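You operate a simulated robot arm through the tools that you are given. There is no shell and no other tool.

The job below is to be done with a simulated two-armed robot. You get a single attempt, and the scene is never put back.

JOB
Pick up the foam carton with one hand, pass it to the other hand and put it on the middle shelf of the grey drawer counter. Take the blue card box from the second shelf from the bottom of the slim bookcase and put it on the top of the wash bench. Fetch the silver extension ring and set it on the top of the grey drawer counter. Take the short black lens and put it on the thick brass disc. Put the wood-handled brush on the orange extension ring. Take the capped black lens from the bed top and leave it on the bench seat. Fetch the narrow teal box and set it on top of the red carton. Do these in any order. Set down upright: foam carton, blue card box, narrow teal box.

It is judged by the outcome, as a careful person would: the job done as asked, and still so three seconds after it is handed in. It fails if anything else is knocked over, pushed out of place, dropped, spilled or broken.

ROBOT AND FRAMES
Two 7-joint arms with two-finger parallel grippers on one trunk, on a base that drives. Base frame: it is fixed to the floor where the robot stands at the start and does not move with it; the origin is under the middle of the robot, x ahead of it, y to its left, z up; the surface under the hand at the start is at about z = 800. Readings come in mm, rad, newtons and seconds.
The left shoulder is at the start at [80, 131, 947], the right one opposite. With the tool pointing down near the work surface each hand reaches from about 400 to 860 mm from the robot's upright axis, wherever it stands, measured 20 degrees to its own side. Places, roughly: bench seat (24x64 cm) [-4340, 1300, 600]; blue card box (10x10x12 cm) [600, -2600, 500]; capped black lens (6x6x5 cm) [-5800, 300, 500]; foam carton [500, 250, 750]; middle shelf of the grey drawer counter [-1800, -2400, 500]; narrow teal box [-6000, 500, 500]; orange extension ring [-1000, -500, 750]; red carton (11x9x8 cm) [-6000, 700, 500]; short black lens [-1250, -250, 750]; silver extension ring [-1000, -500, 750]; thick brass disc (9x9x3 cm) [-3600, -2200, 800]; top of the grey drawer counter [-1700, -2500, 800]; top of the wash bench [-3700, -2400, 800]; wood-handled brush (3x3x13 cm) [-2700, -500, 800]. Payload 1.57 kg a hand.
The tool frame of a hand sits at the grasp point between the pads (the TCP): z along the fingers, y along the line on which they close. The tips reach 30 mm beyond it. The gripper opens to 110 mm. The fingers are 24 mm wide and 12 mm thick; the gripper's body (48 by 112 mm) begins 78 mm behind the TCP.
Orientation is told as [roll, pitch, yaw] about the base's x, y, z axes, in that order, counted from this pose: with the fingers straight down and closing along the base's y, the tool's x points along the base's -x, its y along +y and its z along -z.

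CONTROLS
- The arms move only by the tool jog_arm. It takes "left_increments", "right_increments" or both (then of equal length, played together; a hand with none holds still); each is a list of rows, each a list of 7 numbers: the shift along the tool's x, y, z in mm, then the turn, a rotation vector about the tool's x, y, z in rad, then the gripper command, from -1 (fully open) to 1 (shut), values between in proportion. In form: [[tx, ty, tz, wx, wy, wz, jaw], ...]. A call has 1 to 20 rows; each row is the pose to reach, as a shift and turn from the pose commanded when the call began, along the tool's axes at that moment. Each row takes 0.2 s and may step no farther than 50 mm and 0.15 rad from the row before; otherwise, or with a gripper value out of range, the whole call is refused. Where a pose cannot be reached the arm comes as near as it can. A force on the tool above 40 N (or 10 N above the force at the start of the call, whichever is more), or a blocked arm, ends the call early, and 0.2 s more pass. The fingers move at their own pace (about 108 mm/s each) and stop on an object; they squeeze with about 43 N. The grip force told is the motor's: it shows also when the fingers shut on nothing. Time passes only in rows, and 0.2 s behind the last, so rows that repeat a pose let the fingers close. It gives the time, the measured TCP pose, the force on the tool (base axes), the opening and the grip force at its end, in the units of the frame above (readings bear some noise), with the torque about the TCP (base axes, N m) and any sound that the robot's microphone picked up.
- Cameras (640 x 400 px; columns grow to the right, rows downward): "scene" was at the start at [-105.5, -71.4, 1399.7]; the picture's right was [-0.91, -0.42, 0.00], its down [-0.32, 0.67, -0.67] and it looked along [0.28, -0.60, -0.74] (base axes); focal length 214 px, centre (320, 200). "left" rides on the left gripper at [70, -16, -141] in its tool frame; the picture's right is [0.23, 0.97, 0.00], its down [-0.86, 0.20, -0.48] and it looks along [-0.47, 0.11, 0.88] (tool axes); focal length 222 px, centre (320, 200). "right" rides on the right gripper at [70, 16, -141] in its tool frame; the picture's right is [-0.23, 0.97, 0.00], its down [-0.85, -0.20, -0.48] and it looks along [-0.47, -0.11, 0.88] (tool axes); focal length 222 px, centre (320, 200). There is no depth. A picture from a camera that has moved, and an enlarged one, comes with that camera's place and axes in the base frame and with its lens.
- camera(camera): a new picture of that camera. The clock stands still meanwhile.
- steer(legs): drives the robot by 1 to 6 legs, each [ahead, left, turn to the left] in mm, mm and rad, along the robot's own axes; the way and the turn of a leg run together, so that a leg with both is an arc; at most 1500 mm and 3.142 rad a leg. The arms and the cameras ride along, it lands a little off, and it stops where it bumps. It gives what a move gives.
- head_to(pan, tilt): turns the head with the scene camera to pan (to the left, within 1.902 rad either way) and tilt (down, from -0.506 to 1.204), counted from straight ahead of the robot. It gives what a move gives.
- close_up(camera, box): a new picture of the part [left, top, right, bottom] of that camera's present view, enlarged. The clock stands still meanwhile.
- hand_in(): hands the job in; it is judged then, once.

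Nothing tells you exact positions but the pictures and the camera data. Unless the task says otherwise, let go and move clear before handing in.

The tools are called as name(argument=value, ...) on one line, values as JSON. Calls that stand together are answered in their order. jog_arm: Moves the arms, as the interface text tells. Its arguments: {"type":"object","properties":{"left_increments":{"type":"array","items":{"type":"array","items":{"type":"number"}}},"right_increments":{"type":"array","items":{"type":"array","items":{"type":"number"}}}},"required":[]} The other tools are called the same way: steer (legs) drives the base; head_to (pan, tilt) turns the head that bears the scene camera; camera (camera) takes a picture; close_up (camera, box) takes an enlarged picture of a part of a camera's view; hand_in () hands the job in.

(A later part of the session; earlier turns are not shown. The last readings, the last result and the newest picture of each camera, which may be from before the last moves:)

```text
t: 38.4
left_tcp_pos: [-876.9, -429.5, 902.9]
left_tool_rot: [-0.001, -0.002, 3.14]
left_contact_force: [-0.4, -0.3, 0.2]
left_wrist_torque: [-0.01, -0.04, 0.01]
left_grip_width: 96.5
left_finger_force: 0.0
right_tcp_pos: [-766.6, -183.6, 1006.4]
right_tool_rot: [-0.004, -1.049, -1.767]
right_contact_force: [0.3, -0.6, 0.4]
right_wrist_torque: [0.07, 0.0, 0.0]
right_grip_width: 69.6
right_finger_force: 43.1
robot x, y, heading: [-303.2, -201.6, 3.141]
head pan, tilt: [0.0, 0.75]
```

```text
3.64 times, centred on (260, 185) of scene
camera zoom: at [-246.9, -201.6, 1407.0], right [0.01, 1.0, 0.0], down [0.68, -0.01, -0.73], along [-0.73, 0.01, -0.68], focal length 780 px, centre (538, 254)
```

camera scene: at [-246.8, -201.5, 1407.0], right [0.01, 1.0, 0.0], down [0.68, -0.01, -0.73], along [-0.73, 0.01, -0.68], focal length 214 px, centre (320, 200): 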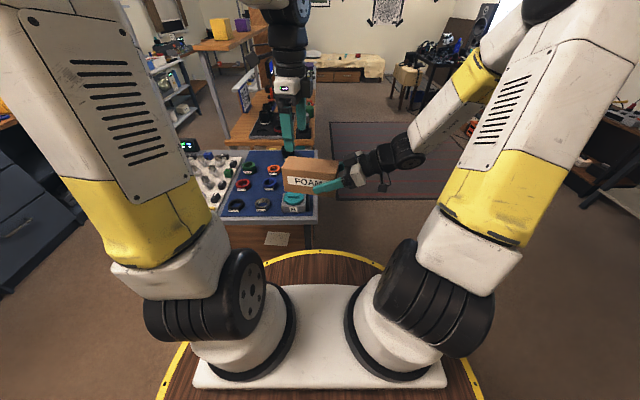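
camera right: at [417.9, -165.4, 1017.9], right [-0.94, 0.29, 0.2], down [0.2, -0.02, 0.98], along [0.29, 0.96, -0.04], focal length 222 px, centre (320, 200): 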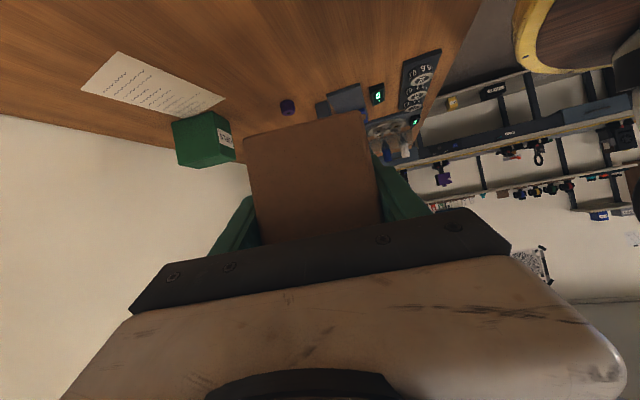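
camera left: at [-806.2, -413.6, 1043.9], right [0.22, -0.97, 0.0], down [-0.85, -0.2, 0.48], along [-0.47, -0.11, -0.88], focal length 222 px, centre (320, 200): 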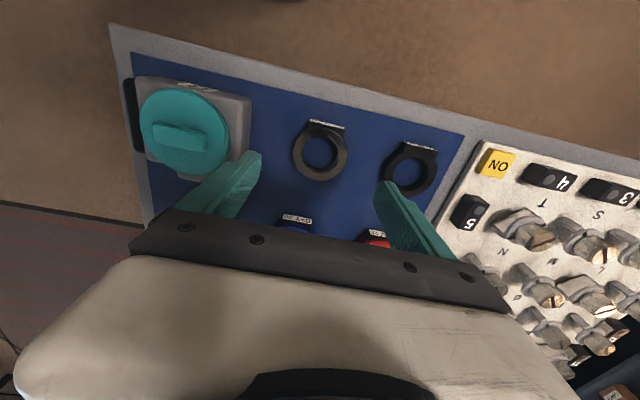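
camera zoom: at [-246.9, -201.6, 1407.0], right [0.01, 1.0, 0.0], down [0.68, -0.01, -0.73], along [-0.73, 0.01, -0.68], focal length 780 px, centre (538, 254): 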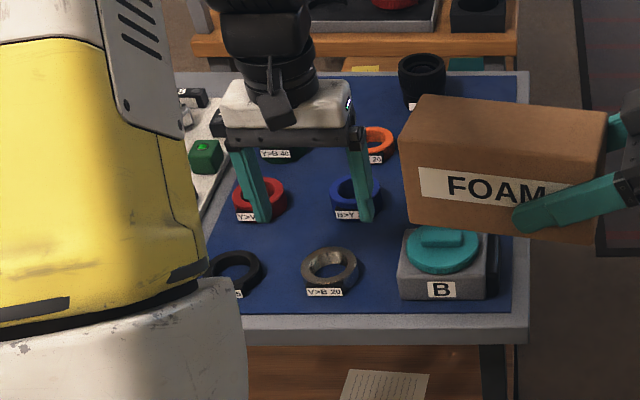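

jog_arm(left_increments=[[0, 0, 35, 0, 0, 0, -0.75], [0, 0, 65, 0, 0, 0, -0.75], [0, 0, 77, 0, 0, 0, -0.75]])

camera(camera="left")

close_up(camera="scene", box=[210, 170, 310, 230])

```text
t: 39.2
left_tcp_pos: [-877.9, -431.3, 823.7]
left_tool_rot: [0.001, -0.001, 3.138]
left_contact_force: [0.8, 0.2, -0.3]
left_wrist_torque: [0.02, -0.01, 0.02]
left_grip_width: 96.4
left_finger_force: 0.1
right_tcp_pos: [-766.2, -182.0, 1006.2]
right_tool_rot: [-0.003, -1.047, -1.768]
right_contact_force: [0.1, 0.0, 0.7]
right_wrist_torque: [0.03, -0.04, -0.02]
right_grip_width: 69.4
right_finger_force: 43.0
robot x, y, heading: [-305.2, -202.0, 3.135]
head pan, tilt: [0.0, 0.75]
```

```text
taken
camera left: at [-806.7, -414.2, 965.5], right [0.22, -0.97, 0.0], down [-0.86, -0.2, 0.48], along [-0.47, -0.11, -0.88], focal length 222 px, centre (320, 200)
```

left: 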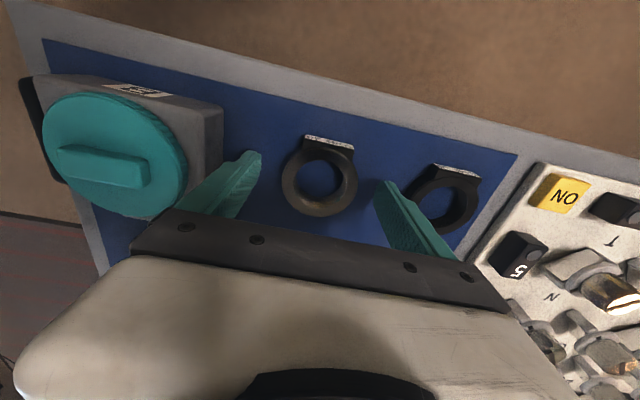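

```text
6.40 times, centred on (260, 200) of scene
camera zoom: at [-246.7, -201.5, 1407.0], right [0.01, 1.0, 0.0], down [0.68, -0.01, -0.73], along [-0.73, 0.01, -0.68], focal length 1373 px, centre (704, 200)
```

zoom: 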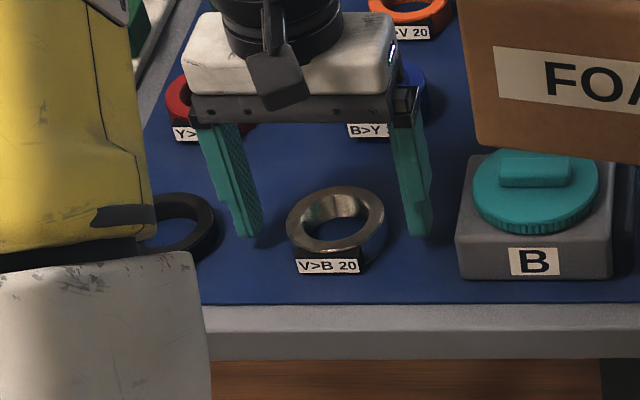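

jog_arm(left_increments=[[0, 0, 9, 0, 0, 0, -0.75], [0, 0, 9, 0, 0, 0, 0], [0, 0, 9, 0, 0, 0, 1], [0, 0, 9, 0, 0, 0, 1], [0, 0, 9, 0, 0, 0, 1]])

close_up(camera="scene", box=[210, 170, 310, 230])

```text
t: 40.4
left_tcp_pos: [-875.9, -430.9, 815.0]
left_tool_rot: [0.002, -0.001, 3.136]
left_contact_force: [0.2, 0.8, -0.6]
left_wrist_torque: [0.0, 0.03, 0.0]
left_grip_width: 62.0
left_finger_force: 42.9
right_tcp_pos: [-768.0, -183.8, 1006.6]
right_tool_rot: [-0.001, -1.045, -1.766]
right_contact_force: [0.5, -0.9, -0.2]
right_wrist_torque: [0.06, -0.01, 0.01]
right_grip_width: 69.8
right_finger_force: 43.2
robot x, y, heading: [-302.4, -200.3, 3.134]
head pan, tilt: [0.0, 0.75]
```

```text
6.40 times, centred on (260, 200) of scene
camera zoom: at [-246.8, -201.6, 1407.0], right [0.01, 1.0, 0.0], down [0.68, -0.01, -0.73], along [-0.73, 0.01, -0.68], focal length 1373 px, centre (704, 200)
```

zoom: 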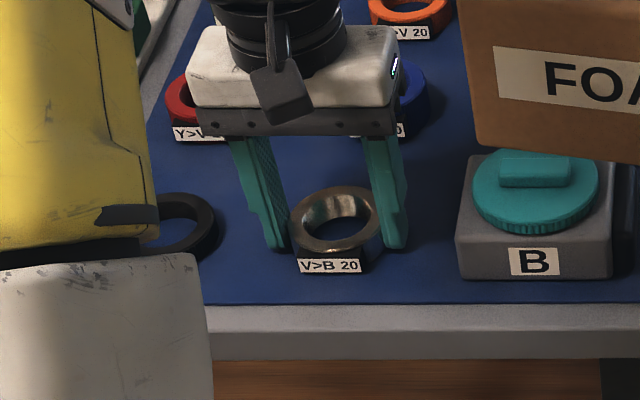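

The ring is gripped at 62 mm. Lifting it.

jog_arm(left_increments=[[0, 0, -20, 0, 0, 0, 1], [0, 0, -60, 0, 0, 0, 1], [0, 0, -100, 0, 0, 0, 1], [0, 0, -145, 0, 0, 0, 1], [0, 0, -190, 0, 0, 0, 1]])

camera(camera="scene")

camera(camera="left")

```text
t: 41.6
left_tcp_pos: [-874.0, -431.5, 1001.9]
left_tool_rot: [0.0, 0.0, 3.136]
left_contact_force: [0.4, 0.3, -1.2]
left_wrist_torque: [-0.01, -0.02, -0.02]
left_grip_width: 62.1
left_finger_force: 42.8
right_tcp_pos: [-766.7, -182.6, 1005.6]
right_tool_rot: [0.0, -1.049, -1.765]
right_contact_force: [0.3, -0.6, -0.7]
right_wrist_torque: [0.04, -0.01, 0.03]
right_grip_width: 69.7
right_finger_force: 43.1
robot x, y, heading: [-305.7, -200.9, 3.137]
head pan, tilt: [0.0, 0.75]
```

```text
taken
camera scene: at [-247.1, -201.6, 1407.0], right [0.01, 1.0, 0.0], down [0.68, -0.01, -0.73], along [-0.73, 0.01, -0.68], focal length 214 px, centre (320, 200)
```

scene: 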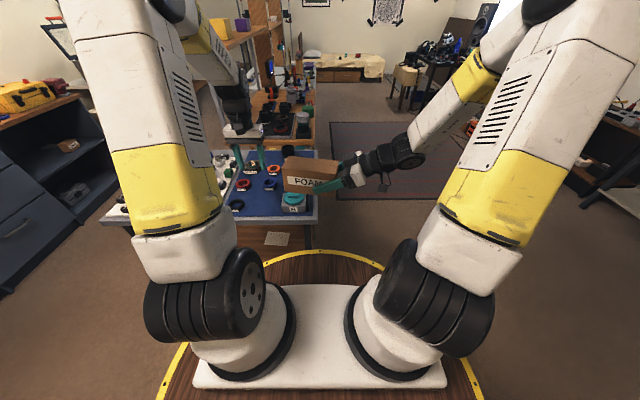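

```text
taken
camera left: at [-804.1, -414.1, 1143.2], right [0.22, -0.97, 0.0], down [-0.86, -0.2, 0.48], along [-0.47, -0.11, -0.88], focal length 222 px, centre (320, 200)
```

left: 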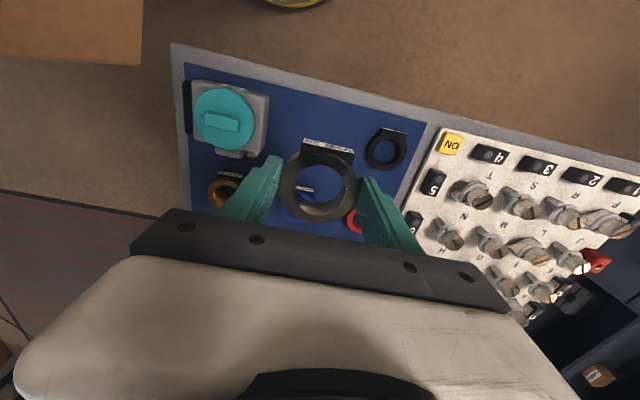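

The silver ring is held in the left hand and the carton in the right. I'll tuck the left hand in a little and drive south, then look at the counter.

jog_arm(left_increments=[[40, 0, 0, 0, 0, 0, 1], [80, 0, 0, 0, 0, 0, 1], [110, 0, 0, 0, 0, 0, 1]])

steer(legs=[[0, 0, 1.573], [1300, 0, 0]])

head_to(pan=-0.7, tilt=0.5)

camera(camera="scene")

```text
t: 42.4
left_tcp_pos: [-765.3, -432.0, 1001.7]
left_tool_rot: [0.001, -0.002, 3.136]
left_contact_force: [-0.6, 0.4, -0.5]
left_wrist_torque: [0.01, -0.05, -0.02]
left_grip_width: 62.0
left_finger_force: 43.8
right_tcp_pos: [-767.5, -182.9, 1007.5]
right_tool_rot: [0.0, -1.05, -1.767]
right_contact_force: [0.0, 0.5, 0.2]
right_wrist_torque: [0.01, -0.03, 0.05]
right_grip_width: 69.7
right_finger_force: 43.3
robot x, y, heading: [-306.3, -201.5, 3.141]
head pan, tilt: [0.0, 0.75]
```

```text
t: 52.7
left_tcp_pos: [-123.6, -1966.1, 1002.4]
left_tool_rot: [0.0, -0.001, -1.602]
left_contact_force: [-0.6, -0.1, -0.7]
left_wrist_torque: [0.01, 0.0, -0.02]
left_grip_width: 61.9
left_finger_force: 43.1
right_tcp_pos: [-372.2, -1961.9, 1005.7]
right_tool_rot: [-0.004, -1.047, -0.225]
right_contact_force: [0.3, -0.3, 0.2]
right_wrist_torque: [0.03, 0.09, 0.0]
right_grip_width: 69.7
right_finger_force: 43.2
robot x, y, heading: [-343.9, -1498.3, -1.607]
head pan, tilt: [0.0, 0.75]
```

```text
t: 53.8
left_tcp_pos: [-124.2, -1968.5, 1002.0]
left_tool_rot: [0.0, -0.004, -1.602]
left_contact_force: [-0.1, 0.0, -0.6]
left_wrist_torque: [-0.02, 0.01, 0.01]
left_grip_width: 62.2
left_finger_force: 42.9
right_tcp_pos: [-371.8, -1963.1, 1005.8]
right_tool_rot: [-0.001, -1.048, -0.225]
right_contact_force: [-0.4, -0.9, -0.7]
right_wrist_torque: [0.0, 0.05, -0.02]
right_grip_width: 69.5
right_finger_force: 42.9
robot x, y, heading: [-343.6, -1502.4, -1.609]
head pan, tilt: [-0.7, 0.499]
```

```text
taken
camera scene: at [-397.1, -1428.5, 1428.9], right [-0.74, 0.67, 0.0], down [0.32, 0.36, -0.88], along [-0.59, -0.65, -0.48], focal length 214 px, centre (320, 200)
```

scene: 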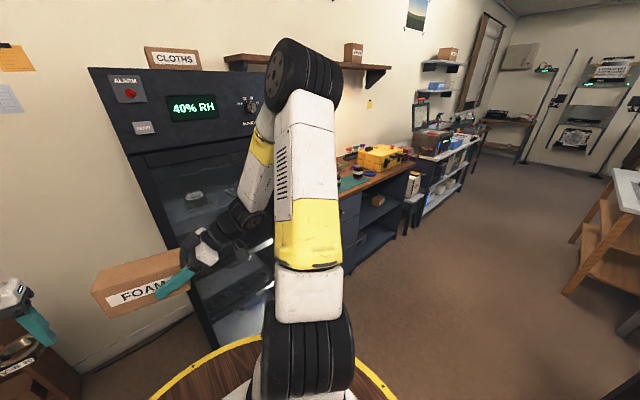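

I'm south of the table now. I'll strafe west along the counter and look at its open shelves.

steer(legs=[[0, -1350, 0]])

head_to(pan=0.0, tilt=0.55)

camera(camera="scene")

```text
t: 60.5
left_tcp_pos: [-1467.9, -1921.5, 1002.7]
left_tool_rot: [-0.001, -0.003, -1.6]
left_contact_force: [-0.7, -0.3, -1.5]
left_wrist_torque: [-0.01, 0.0, -0.05]
left_grip_width: 62.2
left_finger_force: 43.0
right_tcp_pos: [-1716.8, -1918.1, 1005.8]
right_tool_rot: [-0.002, -1.047, -0.219]
right_contact_force: [0.9, 0.0, -0.6]
right_wrist_torque: [0.0, 0.05, -0.01]
right_grip_width: 69.3
right_finger_force: 42.6
robot x, y, heading: [-1687.1, -1452.8, -1.598]
head pan, tilt: [-0.7, 0.499]
```

```text
t: 61.6
left_tcp_pos: [-1468.1, -1922.3, 1001.7]
left_tool_rot: [-0.001, -0.002, -1.601]
left_contact_force: [-0.3, -0.2, -1.2]
left_wrist_torque: [-0.02, 0.01, 0.02]
left_grip_width: 62.1
left_finger_force: 42.9
right_tcp_pos: [-1715.4, -1915.7, 1007.8]
right_tool_rot: [-0.001, -1.048, -0.217]
right_contact_force: [-0.4, 0.3, 0.0]
right_wrist_torque: [0.01, 0.07, -0.01]
right_grip_width: 69.5
right_finger_force: 43.7
robot x, y, heading: [-1687.6, -1454.1, -1.6]
head pan, tilt: [0.0, 0.55]
```

```text
taken
camera scene: at [-1684.3, -1405.6, 1424.4], right [-1.0, 0.03, 0.0], down [0.02, 0.52, -0.85], along [-0.03, -0.85, -0.52], focal length 214 px, centre (320, 200)
```

scene: 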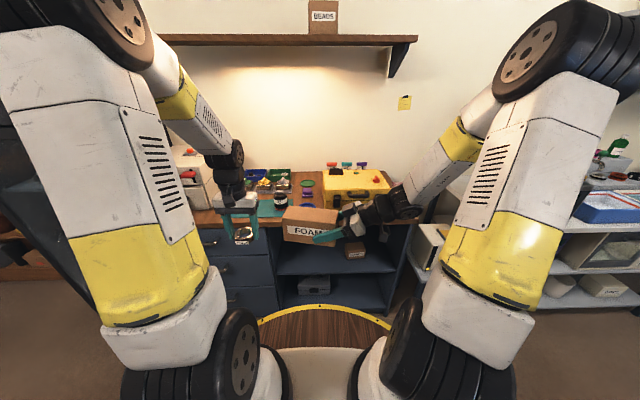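

close_up(camera="scene", box=[180, 140, 440, 320])

camera(camera="left")

camera(camera="right")

```text
2.22 times, centred on (310, 230) of scene
camera zoom: at [-1684.3, -1405.6, 1424.4], right [-1.0, 0.03, 0.0], down [0.02, 0.52, -0.85], along [-0.03, -0.85, -0.52], focal length 477 px, centre (342, 133)
```

zoom: 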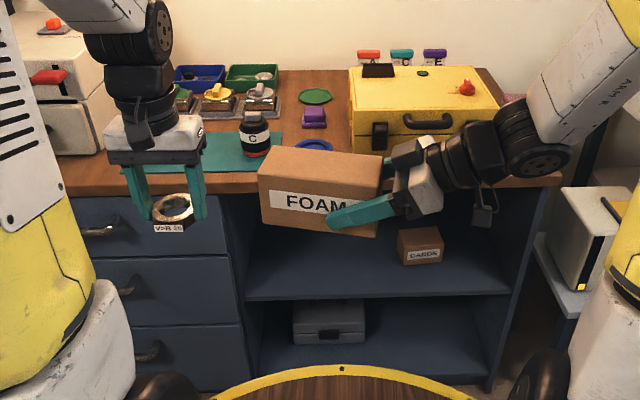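

```text
taken
camera left: at [-1481.7, -1850.8, 1143.7], right [0.98, 0.2, 0.0], down [0.17, -0.86, 0.48], along [0.09, -0.47, -0.88], focal length 222 px, centre (320, 200)
```

left: 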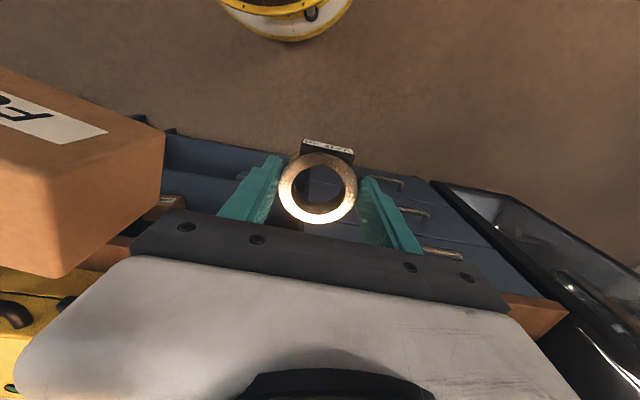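

```text
taken
camera right: at [-1865.3, -1866.3, 1017.9], right [0.32, 0.93, 0.2], down [-0.03, -0.2, 0.98], along [0.95, -0.32, -0.04], focal length 222 px, centre (320, 200)
```

right: 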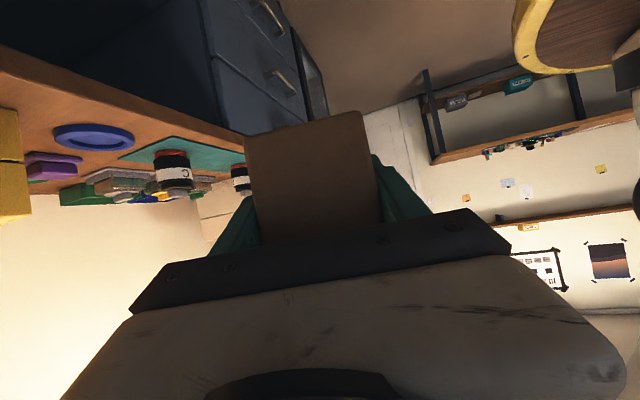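

The counter's open compartment runs x≈-1480 to -2160, with the middle shelf near z≈410 and a small "CARDS" box on its right. I'll turn the right hand so the carton points forward before going in.

jog_arm(right_increments=[[6.6, -2.5, -11.5, 0.1197, 0, 0.0691, 1], [13.3, -5.1, -23, 0.2394, 0, 0.1382, 1], [19.9, -7.6, -34.4, 0.3591, 0, 0.2073, 1], [26.5, -10.2, -45.9, 0.4788, 0, 0.2764, 1], [33.2, -12.7, -57.4, 0.5985, 0, 0.3455, 1], [39.8, -15.2, -68.9, 0.7182, 0, 0.4146, 1], [46.4, -17.8, -80.4, 0.8379, 0, 0.4837, 1], [53, -20.3, -91.8, 0.9576, 0, 0.5528, 1], [59.7, -22.9, -103.3, 1.0773, 0, 0.6219, 1], [66.3, -25.4, -114.8, 1.197, 0, 0.691, 1]])

camera(camera="scene")

camera(camera="right")

```text
t: 63.8
left_tcp_pos: [-1467.1, -1921.8, 1001.9]
left_tool_rot: [-0.001, 0.0, -1.599]
left_contact_force: [-0.2, -0.2, -0.9]
left_wrist_torque: [-0.01, 0.03, -0.01]
left_grip_width: 62.1
left_finger_force: 42.6
right_tcp_pos: [-1903.2, -2014.4, 1045.5]
right_tool_rot: [0.003, -1.046, -1.586]
right_contact_force: [0.4, -0.2, -2.6]
right_wrist_torque: [0.08, 0.05, -0.02]
right_grip_width: 69.8
right_finger_force: 42.9
right hand out of reach, approached as far as the arm can: row 3, 4, 5, 6, 7, 8, 9, 10
robot x, y, heading: [-1688.3, -1459.5, -1.599]
head pan, tilt: [0.0, 0.55]
```

```text
taken
camera scene: at [-1683.7, -1405.7, 1424.4], right [-1.0, 0.03, 0.0], down [0.02, 0.52, -0.85], along [-0.03, -0.85, -0.52], focal length 214 px, centre (320, 200)
```

scene: 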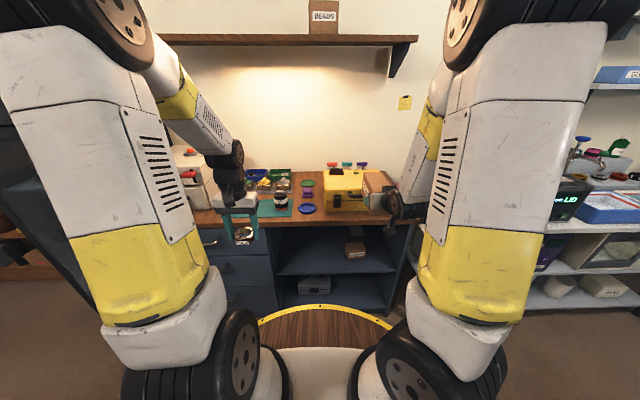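

```text
taken
camera right: at [-1884.2, -1857.3, 1057.4], right [0.97, -0.13, 0.2], down [-0.2, -0.01, 0.98], along [-0.12, -0.99, -0.04], focal length 222 px, centre (320, 200)
```

right: 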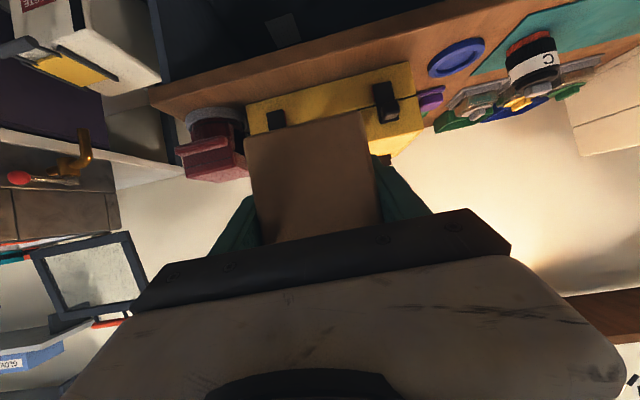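

The carton now points forward at the counter, though the arm had to reach out further than asked. I'll strafe east to line up with the free part of the shelf, then lower the carton in front of it.

steer(legs=[[0, 190, 0.02]])

jog_arm(right_increments=[[10, 5, 5, 0, 0, 0, 1], [30, 10, 20, 0, 0, 0, 1]])

```text
t: 65.3
left_tcp_pos: [-1265.5, -1920.9, 1002.6]
left_tool_rot: [-0.001, 0.0, -1.576]
left_contact_force: [0.7, -1.0, -0.8]
left_wrist_torque: [0.02, 0.03, -0.03]
left_grip_width: 62.1
left_finger_force: 42.3
right_tcp_pos: [-1698.4, -2022.7, 1044.5]
right_tool_rot: [0.003, -1.046, -1.562]
right_contact_force: [0.5, -0.6, -1.1]
right_wrist_torque: [0.09, 0.01, 0.03]
right_grip_width: 69.8
right_finger_force: 42.8
robot x, y, heading: [-1497.4, -1457.0, -1.579]
head pan, tilt: [0.0, 0.55]
```

```text
t: 66.0
left_tcp_pos: [-1265.6, -1921.2, 1003.2]
left_tool_rot: [0.0, -0.003, -1.576]
left_contact_force: [0.8, -0.5, -0.5]
left_wrist_torque: [0.02, 0.02, 0.03]
left_grip_width: 62.1
left_finger_force: 43.1
right_tcp_pos: [-1689.2, -2031.1, 1010.6]
right_tool_rot: [0.003, -1.046, -1.562]
right_contact_force: [-0.2, -1.0, -1.2]
right_wrist_torque: [0.07, -0.02, 0.01]
right_grip_width: 69.6
right_finger_force: 42.9
right hand out of reach, approached as far as the arm can: row 1, 2
robot x, y, heading: [-1494.4, -1464.2, -1.579]
head pan, tilt: [0.0, 0.55]
```

jog_arm(right_increments=[[35, 1.2, 23.4, 0, 0, 0, 1], [70, 2.5, 46.8, 0, 0, 0, 1], [105, 3.7, 70.2, 0, 0, 0, 1], [140, 5, 93.7, 0, 0, 0, 1], [175, 6.2, 117, 0, 0, 0, 1], [210, 7.5, 140.5, 0, 0, 0, 1]])

camera(camera="scene")

```text
t: 67.5
left_tcp_pos: [-1263.5, -1920.6, 1000.5]
left_tool_rot: [-0.002, 0.0, -1.576]
left_contact_force: [1.1, -0.1, -1.4]
left_wrist_torque: [0.03, 0.16, -0.02]
left_grip_width: 62.0
left_finger_force: 43.2
right_tcp_pos: [-1677.7, -2061.8, 774.9]
right_tool_rot: [0.04, -1.061, -1.467]
right_contact_force: [1.0, -0.2, -1.8]
right_wrist_torque: [0.05, 0.08, -0.1]
right_grip_width: 71.1
right_finger_force: 43.3
right hand out of reach, approached as far as the arm can: row 4, 5, 6
robot x, y, heading: [-1493.8, -1460.8, -1.581]
head pan, tilt: [0.0, 0.55]
stopped in row 6 (right hand): the arm was blocked; the commanded pose is now the measured one
```

```text
taken
camera scene: at [-1491.3, -1409.8, 1424.4], right [-1.0, 0.01, 0.0], down [0.0, 0.52, -0.85], along [-0.01, -0.85, -0.52], focal length 214 px, centre (320, 200)
```

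scene: 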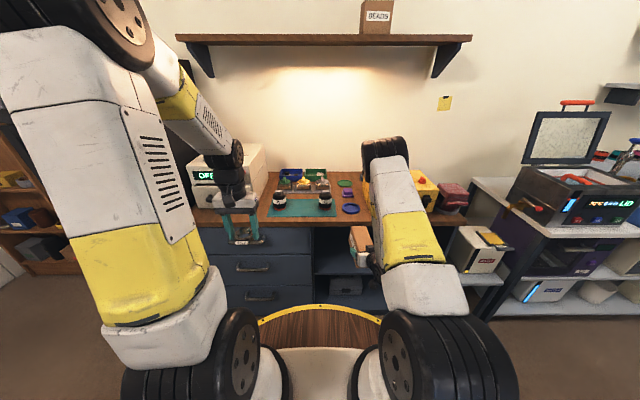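

The arm reported being blocked. I'll look closely at what the carton or arm is touching.

close_up(camera="scene", box=[290, 120, 490, 320])

camera(camera="right")

camera(camera="left")

```text
2.00 times, centred on (390, 220) of scene
camera zoom: at [-1491.3, -1409.8, 1424.4], right [-1.0, 0.01, 0.0], down [0.0, 0.52, -0.85], along [-0.01, -0.85, -0.52], focal length 429 px, centre (180, 160)
```

zoom: 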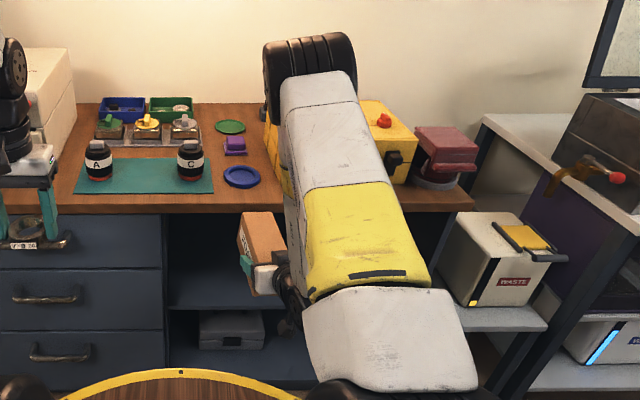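

```text
taken
camera right: at [-1682.0, -1903.4, 783.3], right [0.98, 0.02, 0.22], down [-0.22, -0.03, 0.98], along [0.03, -1.0, -0.02], focal length 222 px, centre (320, 200)
```

right: 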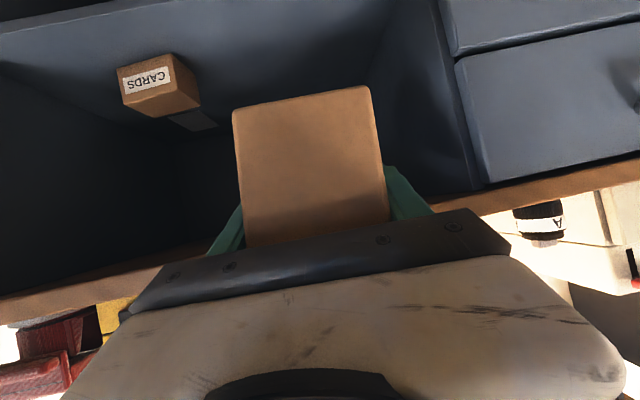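

```text
taken
camera left: at [-1277.8, -1849.9, 1142.9], right [0.97, 0.22, 0.0], down [0.2, -0.86, 0.48], along [0.11, -0.47, -0.88], focal length 222 px, centre (320, 200)
```

left: 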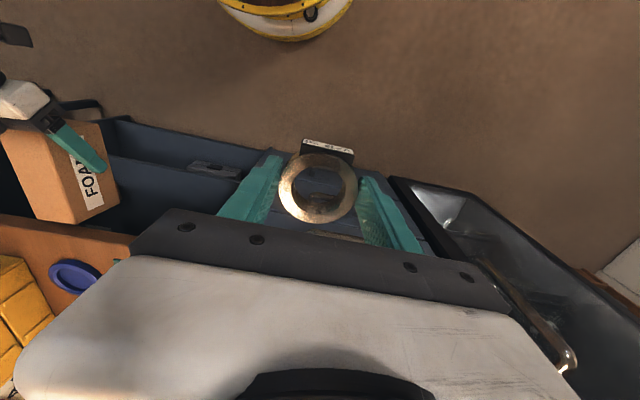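

The carton's front end touched the counter edge: the top is really at z≈840 with its edge at y≈-2166. I'll back the carton off straight away and straighten it.

jog_arm(right_increments=[[10, 0, -17, 0.02, 0, 0.012, 1], [20, 0, -34, 0.05, 0, 0.03, 1], [32, 0, -55, 0.087, 0, 0.05, 1]])

camera(camera="right")

close_up(camera="scene", box=[290, 180, 450, 280])

close_up(camera="left", box=[0, 60, 200, 260])

```text
t: 68.3
left_tcp_pos: [-1264.9, -1920.2, 1001.6]
left_tool_rot: [0.0, 0.0, -1.574]
left_contact_force: [0.3, -0.2, -0.9]
left_wrist_torque: [0.01, -0.01, -0.04]
left_grip_width: 62.0
left_finger_force: 42.8
right_tcp_pos: [-1716.1, -1997.7, 778.8]
right_tool_rot: [0.063, -1.056, -1.578]
right_contact_force: [-0.3, 0.0, -2.0]
right_wrist_torque: [0.01, -0.01, -0.01]
right_grip_width: 70.8
right_finger_force: 43.1
right hand out of reach, approached as far as the arm can: row 1, 2, 3
robot x, y, heading: [-1495.9, -1462.1, -1.585]
head pan, tilt: [0.0, 0.55]
```

```text
taken
camera right: at [-1705.9, -1838.5, 789.3], right [0.97, -0.07, 0.23], down [-0.23, -0.01, 0.97], along [-0.06, -1.0, -0.03], focal length 222 px, centre (320, 200)
```

right: 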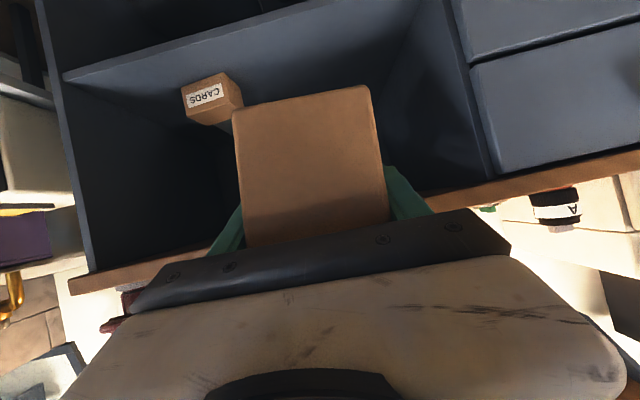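

```text
4.00 times, centred on (370, 230) of scene
camera zoom: at [-1493.0, -1409.6, 1424.4], right [-1.0, 0.01, 0.0], down [0.0, 0.52, -0.85], along [-0.01, -0.85, -0.52], focal length 858 px, centre (120, 80)
```

zoom: 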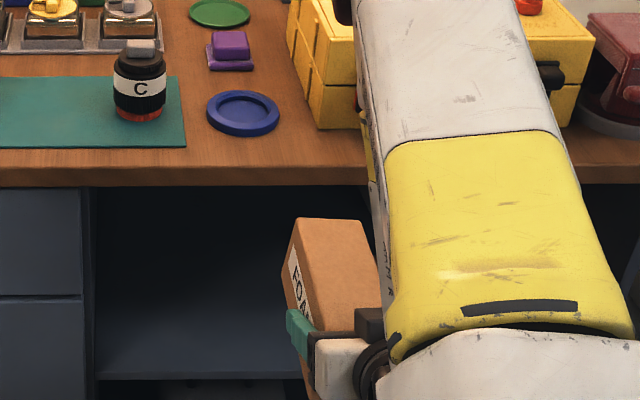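

```text
2.00 times, centred on (100, 160) of left
camera zoom: at [-1280.0, -1849.9, 1143.4], right [0.98, 0.22, 0.0], down [0.2, -0.86, 0.48], along [0.11, -0.47, -0.88], focal length 444 px, centre (760, 280)
```

zoom: 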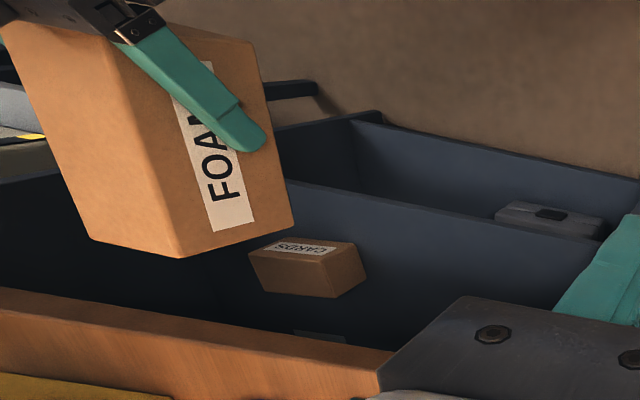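

The arm is too folded for this pose so close in. I'll back the robot up and extend the arm further forward before lowering.

steer(legs=[[-170, 0, 0.01]])

jog_arm(right_increments=[[-10, 4, 17, 0.012, 0.002, 0, 1], [-20, 8, 35, 0.025, 0.004, 0, 1], [-30, 12, 52, 0.037, 0.005, 0, 1], [-40, 16, 69, 0.05, 0.007, 0, 1], [-50, 20, 87, 0.063, 0.009, 0, 1], [-60, 20, 104, 0.063, 0.009, 0, 1]])

```text
t: 69.8
left_tcp_pos: [-1260.1, -1748.3, 1002.6]
left_tool_rot: [-0.001, 0.0, -1.565]
left_contact_force: [-0.2, -0.2, -1.3]
left_wrist_torque: [0.0, -0.04, 0.01]
left_grip_width: 62.0
left_finger_force: 43.0
right_tcp_pos: [-1708.8, -1828.4, 779.8]
right_tool_rot: [0.06, -1.057, -1.566]
right_contact_force: [0.3, -0.6, -1.2]
right_wrist_torque: [0.04, 0.01, 0.02]
right_grip_width: 70.7
right_finger_force: 42.6
robot x, y, heading: [-1494.8, -1289.6, -1.572]
head pan, tilt: [0.0, 0.55]
```

```text
t: 71.2
left_tcp_pos: [-1258.4, -1747.9, 1002.2]
left_tool_rot: [-0.001, 0.001, -1.565]
left_contact_force: [0.5, -0.3, -0.4]
left_wrist_torque: [0.03, 0.02, 0.01]
left_grip_width: 61.9
left_finger_force: 42.9
right_tcp_pos: [-1724.5, -1948.1, 787.9]
right_tool_rot: [0.038, -1.039, -1.567]
right_contact_force: [-0.4, -1.2, -1.3]
right_wrist_torque: [0.0, 0.01, 0.0]
right_grip_width: 70.9
right_finger_force: 43.4
right hand out of reach, approached as far as the arm can: row 1, 2, 3, 4, 5, 6
robot x, y, heading: [-1494.3, -1290.7, -1.567]
head pan, tilt: [0.0, 0.55]
```

jog_arm(right_increments=[[35, 0, 20, 0, 0, 0, 1], [70, 0, 40, 0, 0, 0, 1], [104, 0, 60, 0, 0, 0, 1], [139, 0, 80, 0, 0, 0, 1], [174, 0, 100, 0, 0, 0, 1]])

head_to(pan=-1.85, tilt=0.7)

camera(camera="scene")

head_to(pan=1.85, tilt=0.7)

camera(camera="scene")

```text
t: 72.4
left_tcp_pos: [-1258.3, -1748.1, 1002.4]
left_tool_rot: [0.001, 0.001, -1.566]
left_contact_force: [0.0, 0.0, -0.4]
left_wrist_torque: [0.0, -0.01, -0.02]
left_grip_width: 62.2
left_finger_force: 43.3
right_tcp_pos: [-1756.7, -1949.1, 592.1]
right_tool_rot: [0.052, -1.042, -1.582]
right_contact_force: [-1.0, -0.2, -0.3]
right_wrist_torque: [0.02, 0.02, -0.01]
right_grip_width: 70.9
right_finger_force: 43.3
right hand out of reach, approached as far as the arm can: row 1, 2, 3, 4, 5
robot x, y, heading: [-1490.6, -1290.6, -1.574]
head pan, tilt: [0.0, 0.55]
```

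```text
t: 74.2
left_tcp_pos: [-1260.2, -1746.2, 1001.7]
left_tool_rot: [0.0, 0.0, -1.566]
left_contact_force: [-0.2, -0.1, -0.6]
left_wrist_torque: [-0.01, 0.0, 0.01]
left_grip_width: 62.0
left_finger_force: 42.9
right_tcp_pos: [-1757.1, -1947.7, 591.8]
right_tool_rot: [0.05, -1.041, -1.583]
right_contact_force: [0.3, -0.1, -1.5]
right_wrist_torque: [0.04, 0.01, 0.01]
right_grip_width: 70.3
right_finger_force: 43.1
robot x, y, heading: [-1495.1, -1290.3, -1.565]
head pan, tilt: [-1.85, 0.7]
```

```text
taken
camera scene: at [-1574.7, -1126.2, 1411.2], right [0.27, 0.96, 0.0], down [0.62, -0.18, -0.77], along [-0.74, 0.21, -0.64], focal length 214 px, centre (320, 200)
```

scene: 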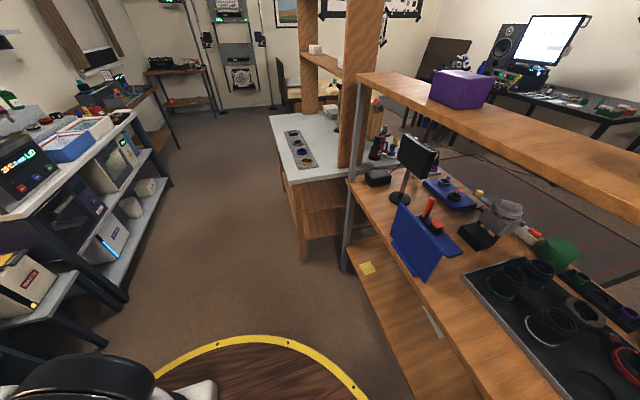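

```text
t: 77.3
left_tcp_pos: [-1259.3, -1747.0, 1001.8]
left_tool_rot: [0.001, 0.001, -1.567]
left_contact_force: [-0.4, -0.5, -1.3]
left_wrist_torque: [-0.02, -0.02, -0.02]
left_grip_width: 61.9
left_finger_force: 42.8
right_tcp_pos: [-1757.3, -1948.8, 592.3]
right_tool_rot: [0.05, -1.043, -1.583]
right_contact_force: [-0.6, 0.8, -1.9]
right_wrist_torque: [0.03, -0.01, -0.03]
right_grip_width: 70.4
right_finger_force: 43.1
robot x, y, heading: [-1494.4, -1288.8, -1.568]
head pan, tilt: [1.85, 0.7]
```

```text
taken
camera scene: at [-1411.4, -1126.0, 1411.2], right [0.28, -0.96, 0.0], down [-0.62, -0.18, -0.77], along [0.74, 0.21, -0.64], focal length 214 px, centre (320, 200)
```

scene: 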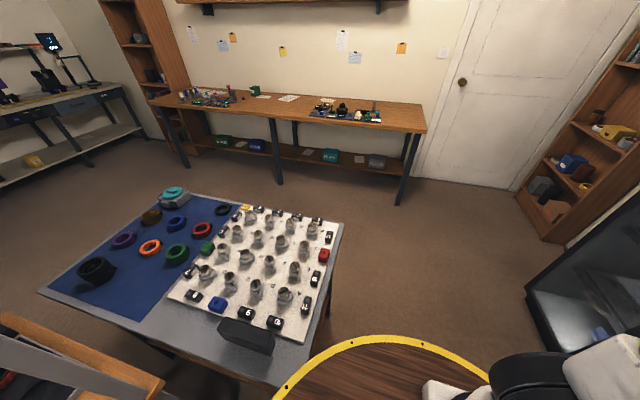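

The carton is now low enough (bottom ≈555, shelf ≈500). I'll shift 60 mm east for clearance from the CARDS box, drive partway forward, and check.

steer(legs=[[0, 60, 0], [90, 0, 0]])

head_to(pan=-0.2, tilt=0.75)

camera(camera="scene")

camera(camera="right")

camera(camera="left")

```text
t: 79.0
left_tcp_pos: [-1200.7, -1837.6, 1002.4]
left_tool_rot: [0.0, -0.001, -1.567]
left_contact_force: [-0.1, 0.5, -1.0]
left_wrist_torque: [0.0, -0.04, -0.01]
left_grip_width: 62.0
left_finger_force: 43.0
right_tcp_pos: [-1698.4, -2036.0, 592.7]
right_tool_rot: [0.049, -1.043, -1.585]
right_contact_force: [0.7, -0.8, -1.1]
right_wrist_torque: [0.04, -0.02, -0.03]
right_grip_width: 70.1
right_finger_force: 43.2
robot x, y, heading: [-1438.6, -1379.7, -1.569]
head pan, tilt: [1.85, 0.7]
```

```text
t: 81.0
left_tcp_pos: [-1200.3, -1838.0, 1000.9]
left_tool_rot: [0.0, 0.001, -1.566]
left_contact_force: [-0.3, -0.2, -0.3]
left_wrist_torque: [-0.03, 0.01, 0.02]
left_grip_width: 62.1
left_finger_force: 43.3
right_tcp_pos: [-1699.4, -2036.8, 592.7]
right_tool_rot: [0.05, -1.042, -1.586]
right_contact_force: [-0.8, 0.4, -1.4]
right_wrist_torque: [0.04, -0.02, -0.01]
right_grip_width: 70.1
right_finger_force: 43.7
robot x, y, heading: [-1436.5, -1378.7, -1.572]
head pan, tilt: [-0.201, 0.75]
```

```text
taken
camera scene: at [-1449.9, -1320.4, 1407.0], right [-0.98, 0.2, 0.0], down [0.14, 0.67, -0.73], along [-0.15, -0.72, -0.68], focal length 214 px, centre (320, 200)
```

scene: 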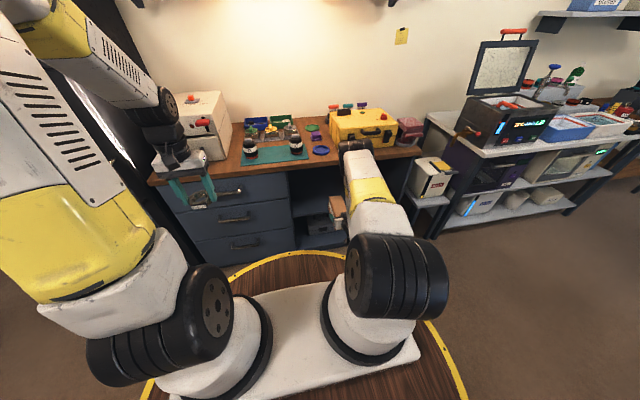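

```text
taken
camera right: at [-1687.0, -1879.0, 604.5], right [0.97, -0.09, 0.22], down [-0.22, -0.03, 0.97], along [-0.08, -1.0, -0.04], focal length 222 px, centre (320, 200)
```

right: 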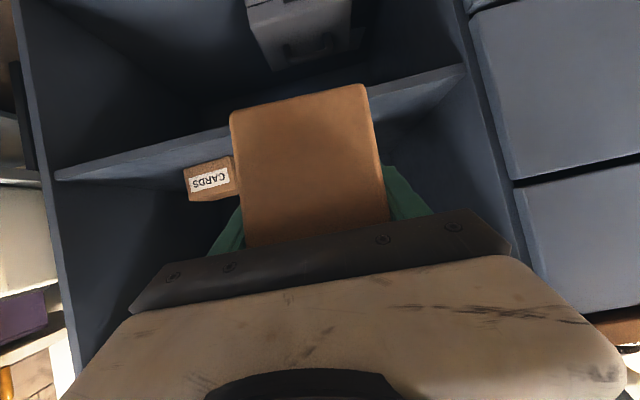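

```text
taken
camera left: at [-1216.4, -1767.4, 1143.4], right [0.97, 0.23, 0.0], down [0.2, -0.85, 0.48], along [0.11, -0.47, -0.88], focal length 222 px, centre (320, 200)
```

left: 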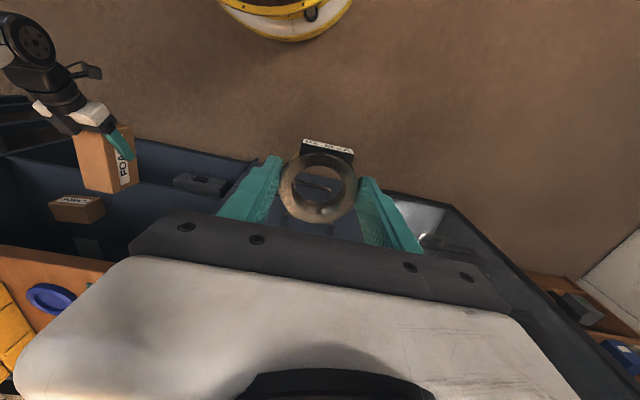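

close_up(camera="right", box=[40, 50, 480, 250])

```text
1.45 times, centred on (260, 150) of right
camera zoom: at [-1687.0, -1879.0, 604.5], right [0.97, -0.09, 0.22], down [-0.22, -0.03, 0.97], along [-0.08, -1.0, -0.04], focal length 323 px, centre (407, 273)
```

zoom: 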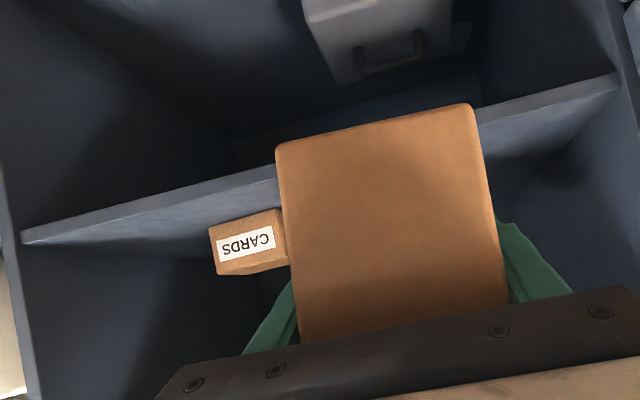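

Shelf top ≈ 481–490 and the carton is level with it. Driving forward so the carton goes in, then checking clearance to the counter edge.

steer(legs=[[130, 0, 0]])

camera(camera="scene")

camera(camera="right")

camera(camera="left")

```text
t: 82.2
left_tcp_pos: [-1201.2, -1969.5, 1002.3]
left_tool_rot: [-0.001, -0.001, -1.568]
left_contact_force: [0.1, -0.3, -0.1]
left_wrist_torque: [0.0, -0.01, -0.01]
left_grip_width: 62.1
left_finger_force: 42.6
right_tcp_pos: [-1699.4, -2167.0, 591.3]
right_tool_rot: [0.051, -1.043, -1.586]
right_contact_force: [0.2, 0.7, -0.8]
right_wrist_torque: [0.04, 0.02, -0.02]
right_grip_width: 70.3
right_finger_force: 42.8
robot x, y, heading: [-1433.1, -1508.7, -1.565]
head pan, tilt: [-0.201, 0.75]
```

```text
taken
camera scene: at [-1449.9, -1451.2, 1407.0], right [-0.98, 0.2, 0.0], down [0.14, 0.67, -0.73], along [-0.15, -0.72, -0.68], focal length 214 px, centre (320, 200)
```

scene: 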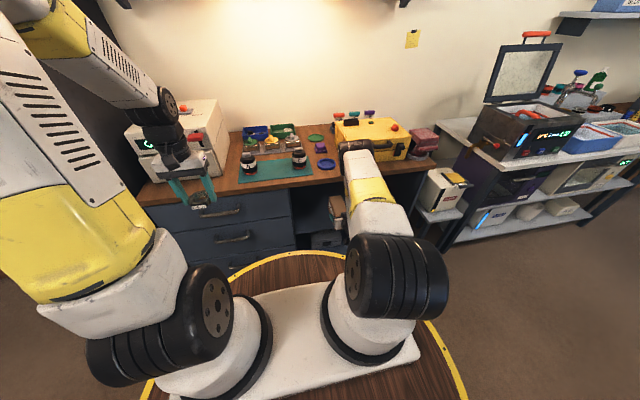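

```text
taken
camera right: at [-1687.6, -2009.5, 604.4], right [0.97, -0.09, 0.22], down [-0.22, -0.02, 0.97], along [-0.08, -1.0, -0.04], focal length 222 px, centre (320, 200)
```

right: 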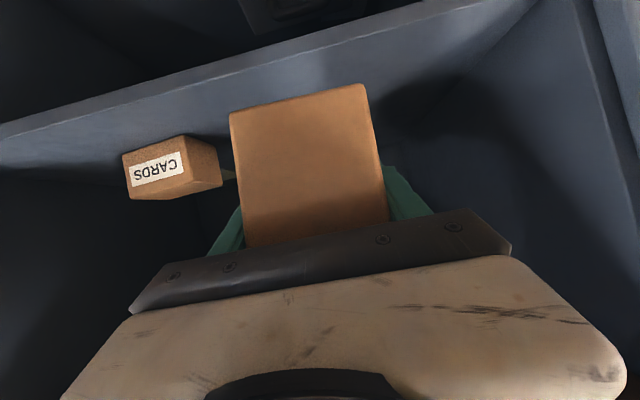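

```text
taken
camera left: at [-1216.9, -1898.4, 1143.4], right [0.97, 0.23, 0.0], down [0.2, -0.85, 0.48], along [0.11, -0.47, -0.88], focal length 222 px, centre (320, 200)
```

left: 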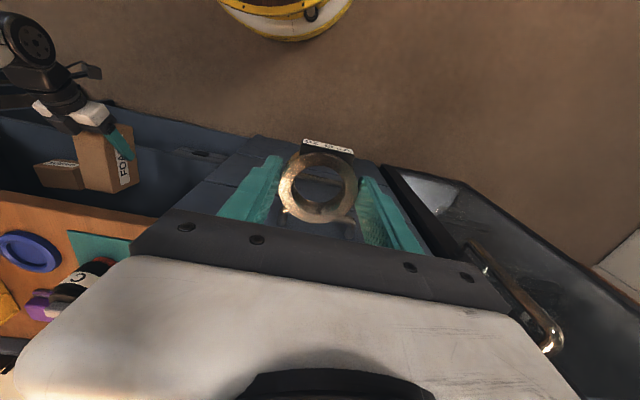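

close_up(camera="right", box=[0, 0, 320, 200])

close_up(camera="scene", box=[220, 130, 440, 260])

close_up(camera="left", box=[0, 60, 200, 260])

```text
2.00 times, centred on (160, 100) of right
camera zoom: at [-1687.6, -2009.5, 604.4], right [0.97, -0.09, 0.22], down [-0.22, -0.02, 0.97], along [-0.08, -1.0, -0.04], focal length 444 px, centre (640, 400)
```

zoom: 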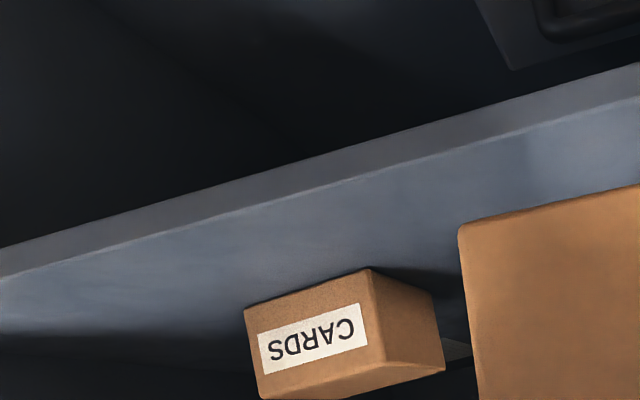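

```text
2.91 times, centred on (330, 195) of scene
camera zoom: at [-1449.9, -1451.2, 1407.0], right [-0.98, 0.2, 0.0], down [0.14, 0.67, -0.73], along [-0.15, -0.72, -0.68], focal length 624 px, centre (291, 214)
```

zoom: 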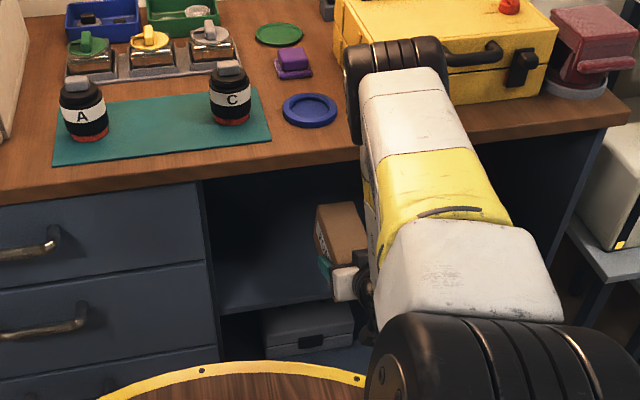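

```text
2.00 times, centred on (100, 160) of left
camera zoom: at [-1216.9, -1898.4, 1143.4], right [0.97, 0.23, 0.0], down [0.2, -0.85, 0.48], along [0.11, -0.47, -0.88], focal length 444 px, centre (760, 280)
```

zoom: 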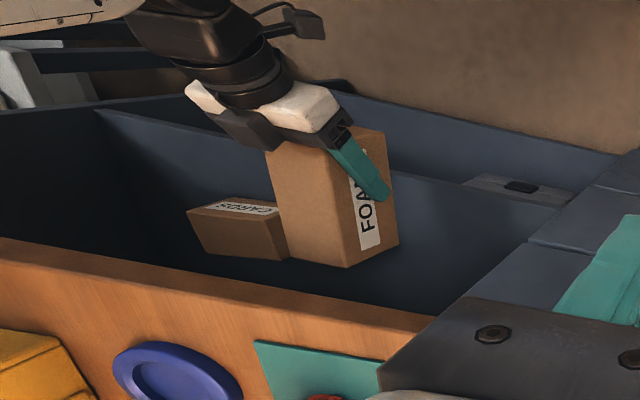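

steer(legs=[[65, 0, 0]])

jog_arm(right_increments=[[17, 0, 10, 0, 0, 0, 1], [35, 0, 20, 0, 0, 0, 1], [47, 0, 27, 0, 0, 0, 1]])

camera(camera="right")

close_up(camera="left", box=[0, 60, 200, 260])

close_up(camera="scene", box=[220, 130, 440, 260])

```text
t: 83.2
left_tcp_pos: [-1200.8, -2033.5, 1001.0]
left_tool_rot: [-0.001, 0.0, -1.568]
left_contact_force: [-0.2, -0.8, -1.3]
left_wrist_torque: [-0.02, 0.03, 0.01]
left_grip_width: 62.1
left_finger_force: 42.9
right_tcp_pos: [-1699.8, -2231.5, 592.5]
right_tool_rot: [0.051, -1.042, -1.586]
right_contact_force: [-0.5, 0.1, -1.0]
right_wrist_torque: [0.02, -0.02, -0.01]
right_grip_width: 70.0
right_finger_force: 42.9
robot x, y, heading: [-1434.8, -1575.3, -1.57]
head pan, tilt: [-0.201, 0.75]
```

```text
t: 84.0
left_tcp_pos: [-1200.6, -2034.2, 1001.0]
left_tool_rot: [0.001, 0.0, -1.568]
left_contact_force: [0.0, 0.8, -1.3]
left_wrist_torque: [0.01, 0.0, 0.01]
left_grip_width: 62.0
left_finger_force: 43.4
right_tcp_pos: [-1698.4, -2231.1, 538.1]
right_tool_rot: [0.058, -1.04, -1.59]
right_contact_force: [0.2, -0.4, -1.5]
right_wrist_torque: [0.02, 0.0, 0.0]
right_grip_width: 69.7
right_finger_force: 42.8
robot x, y, heading: [-1435.2, -1572.4, -1.573]
head pan, tilt: [-0.201, 0.75]
```

```text
taken
camera right: at [-1687.6, -2073.0, 550.5], right [0.97, -0.08, 0.23], down [-0.23, -0.03, 0.97], along [-0.07, -1.0, -0.05], focal length 222 px, centre (320, 200)
```

right: 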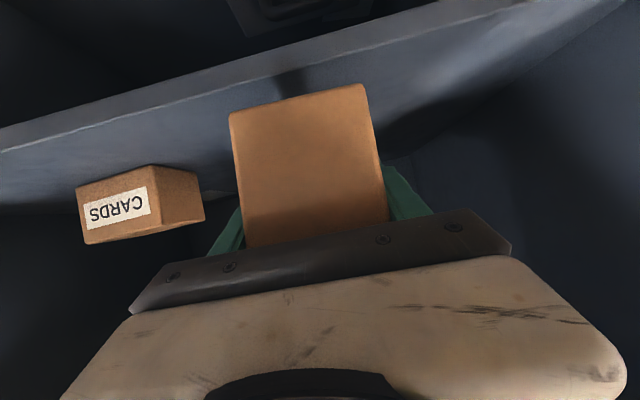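

```text
2.00 times, centred on (100, 160) of left
camera zoom: at [-1216.6, -1962.8, 1143.4], right [0.97, 0.23, 0.0], down [0.2, -0.85, 0.48], along [0.11, -0.47, -0.88], focal length 444 px, centre (760, 280)
```

zoom: 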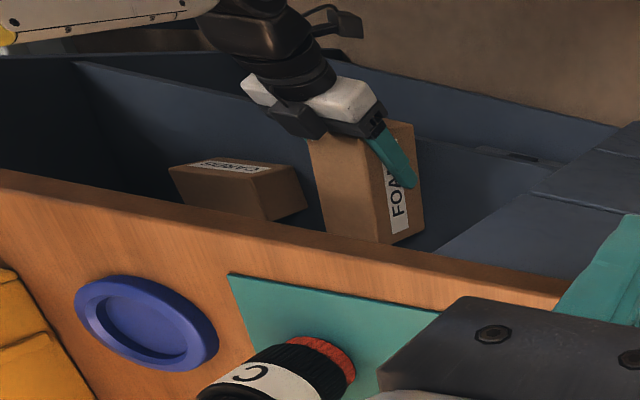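

```text
2.91 times, centred on (330, 195) of scene
camera zoom: at [-1450.0, -1515.7, 1407.0], right [-0.98, 0.2, 0.0], down [0.14, 0.67, -0.73], along [-0.15, -0.72, -0.68], focal length 624 px, centre (291, 214)
```

zoom: 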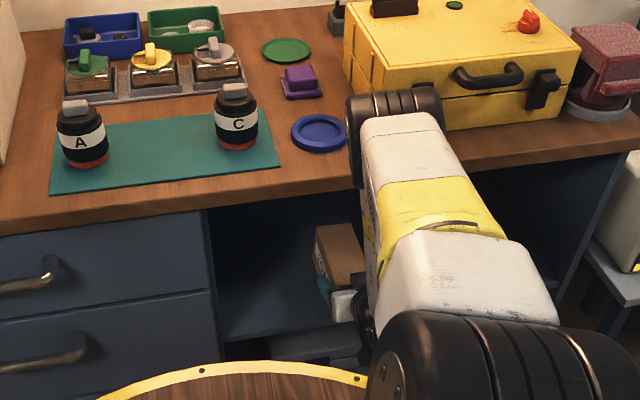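

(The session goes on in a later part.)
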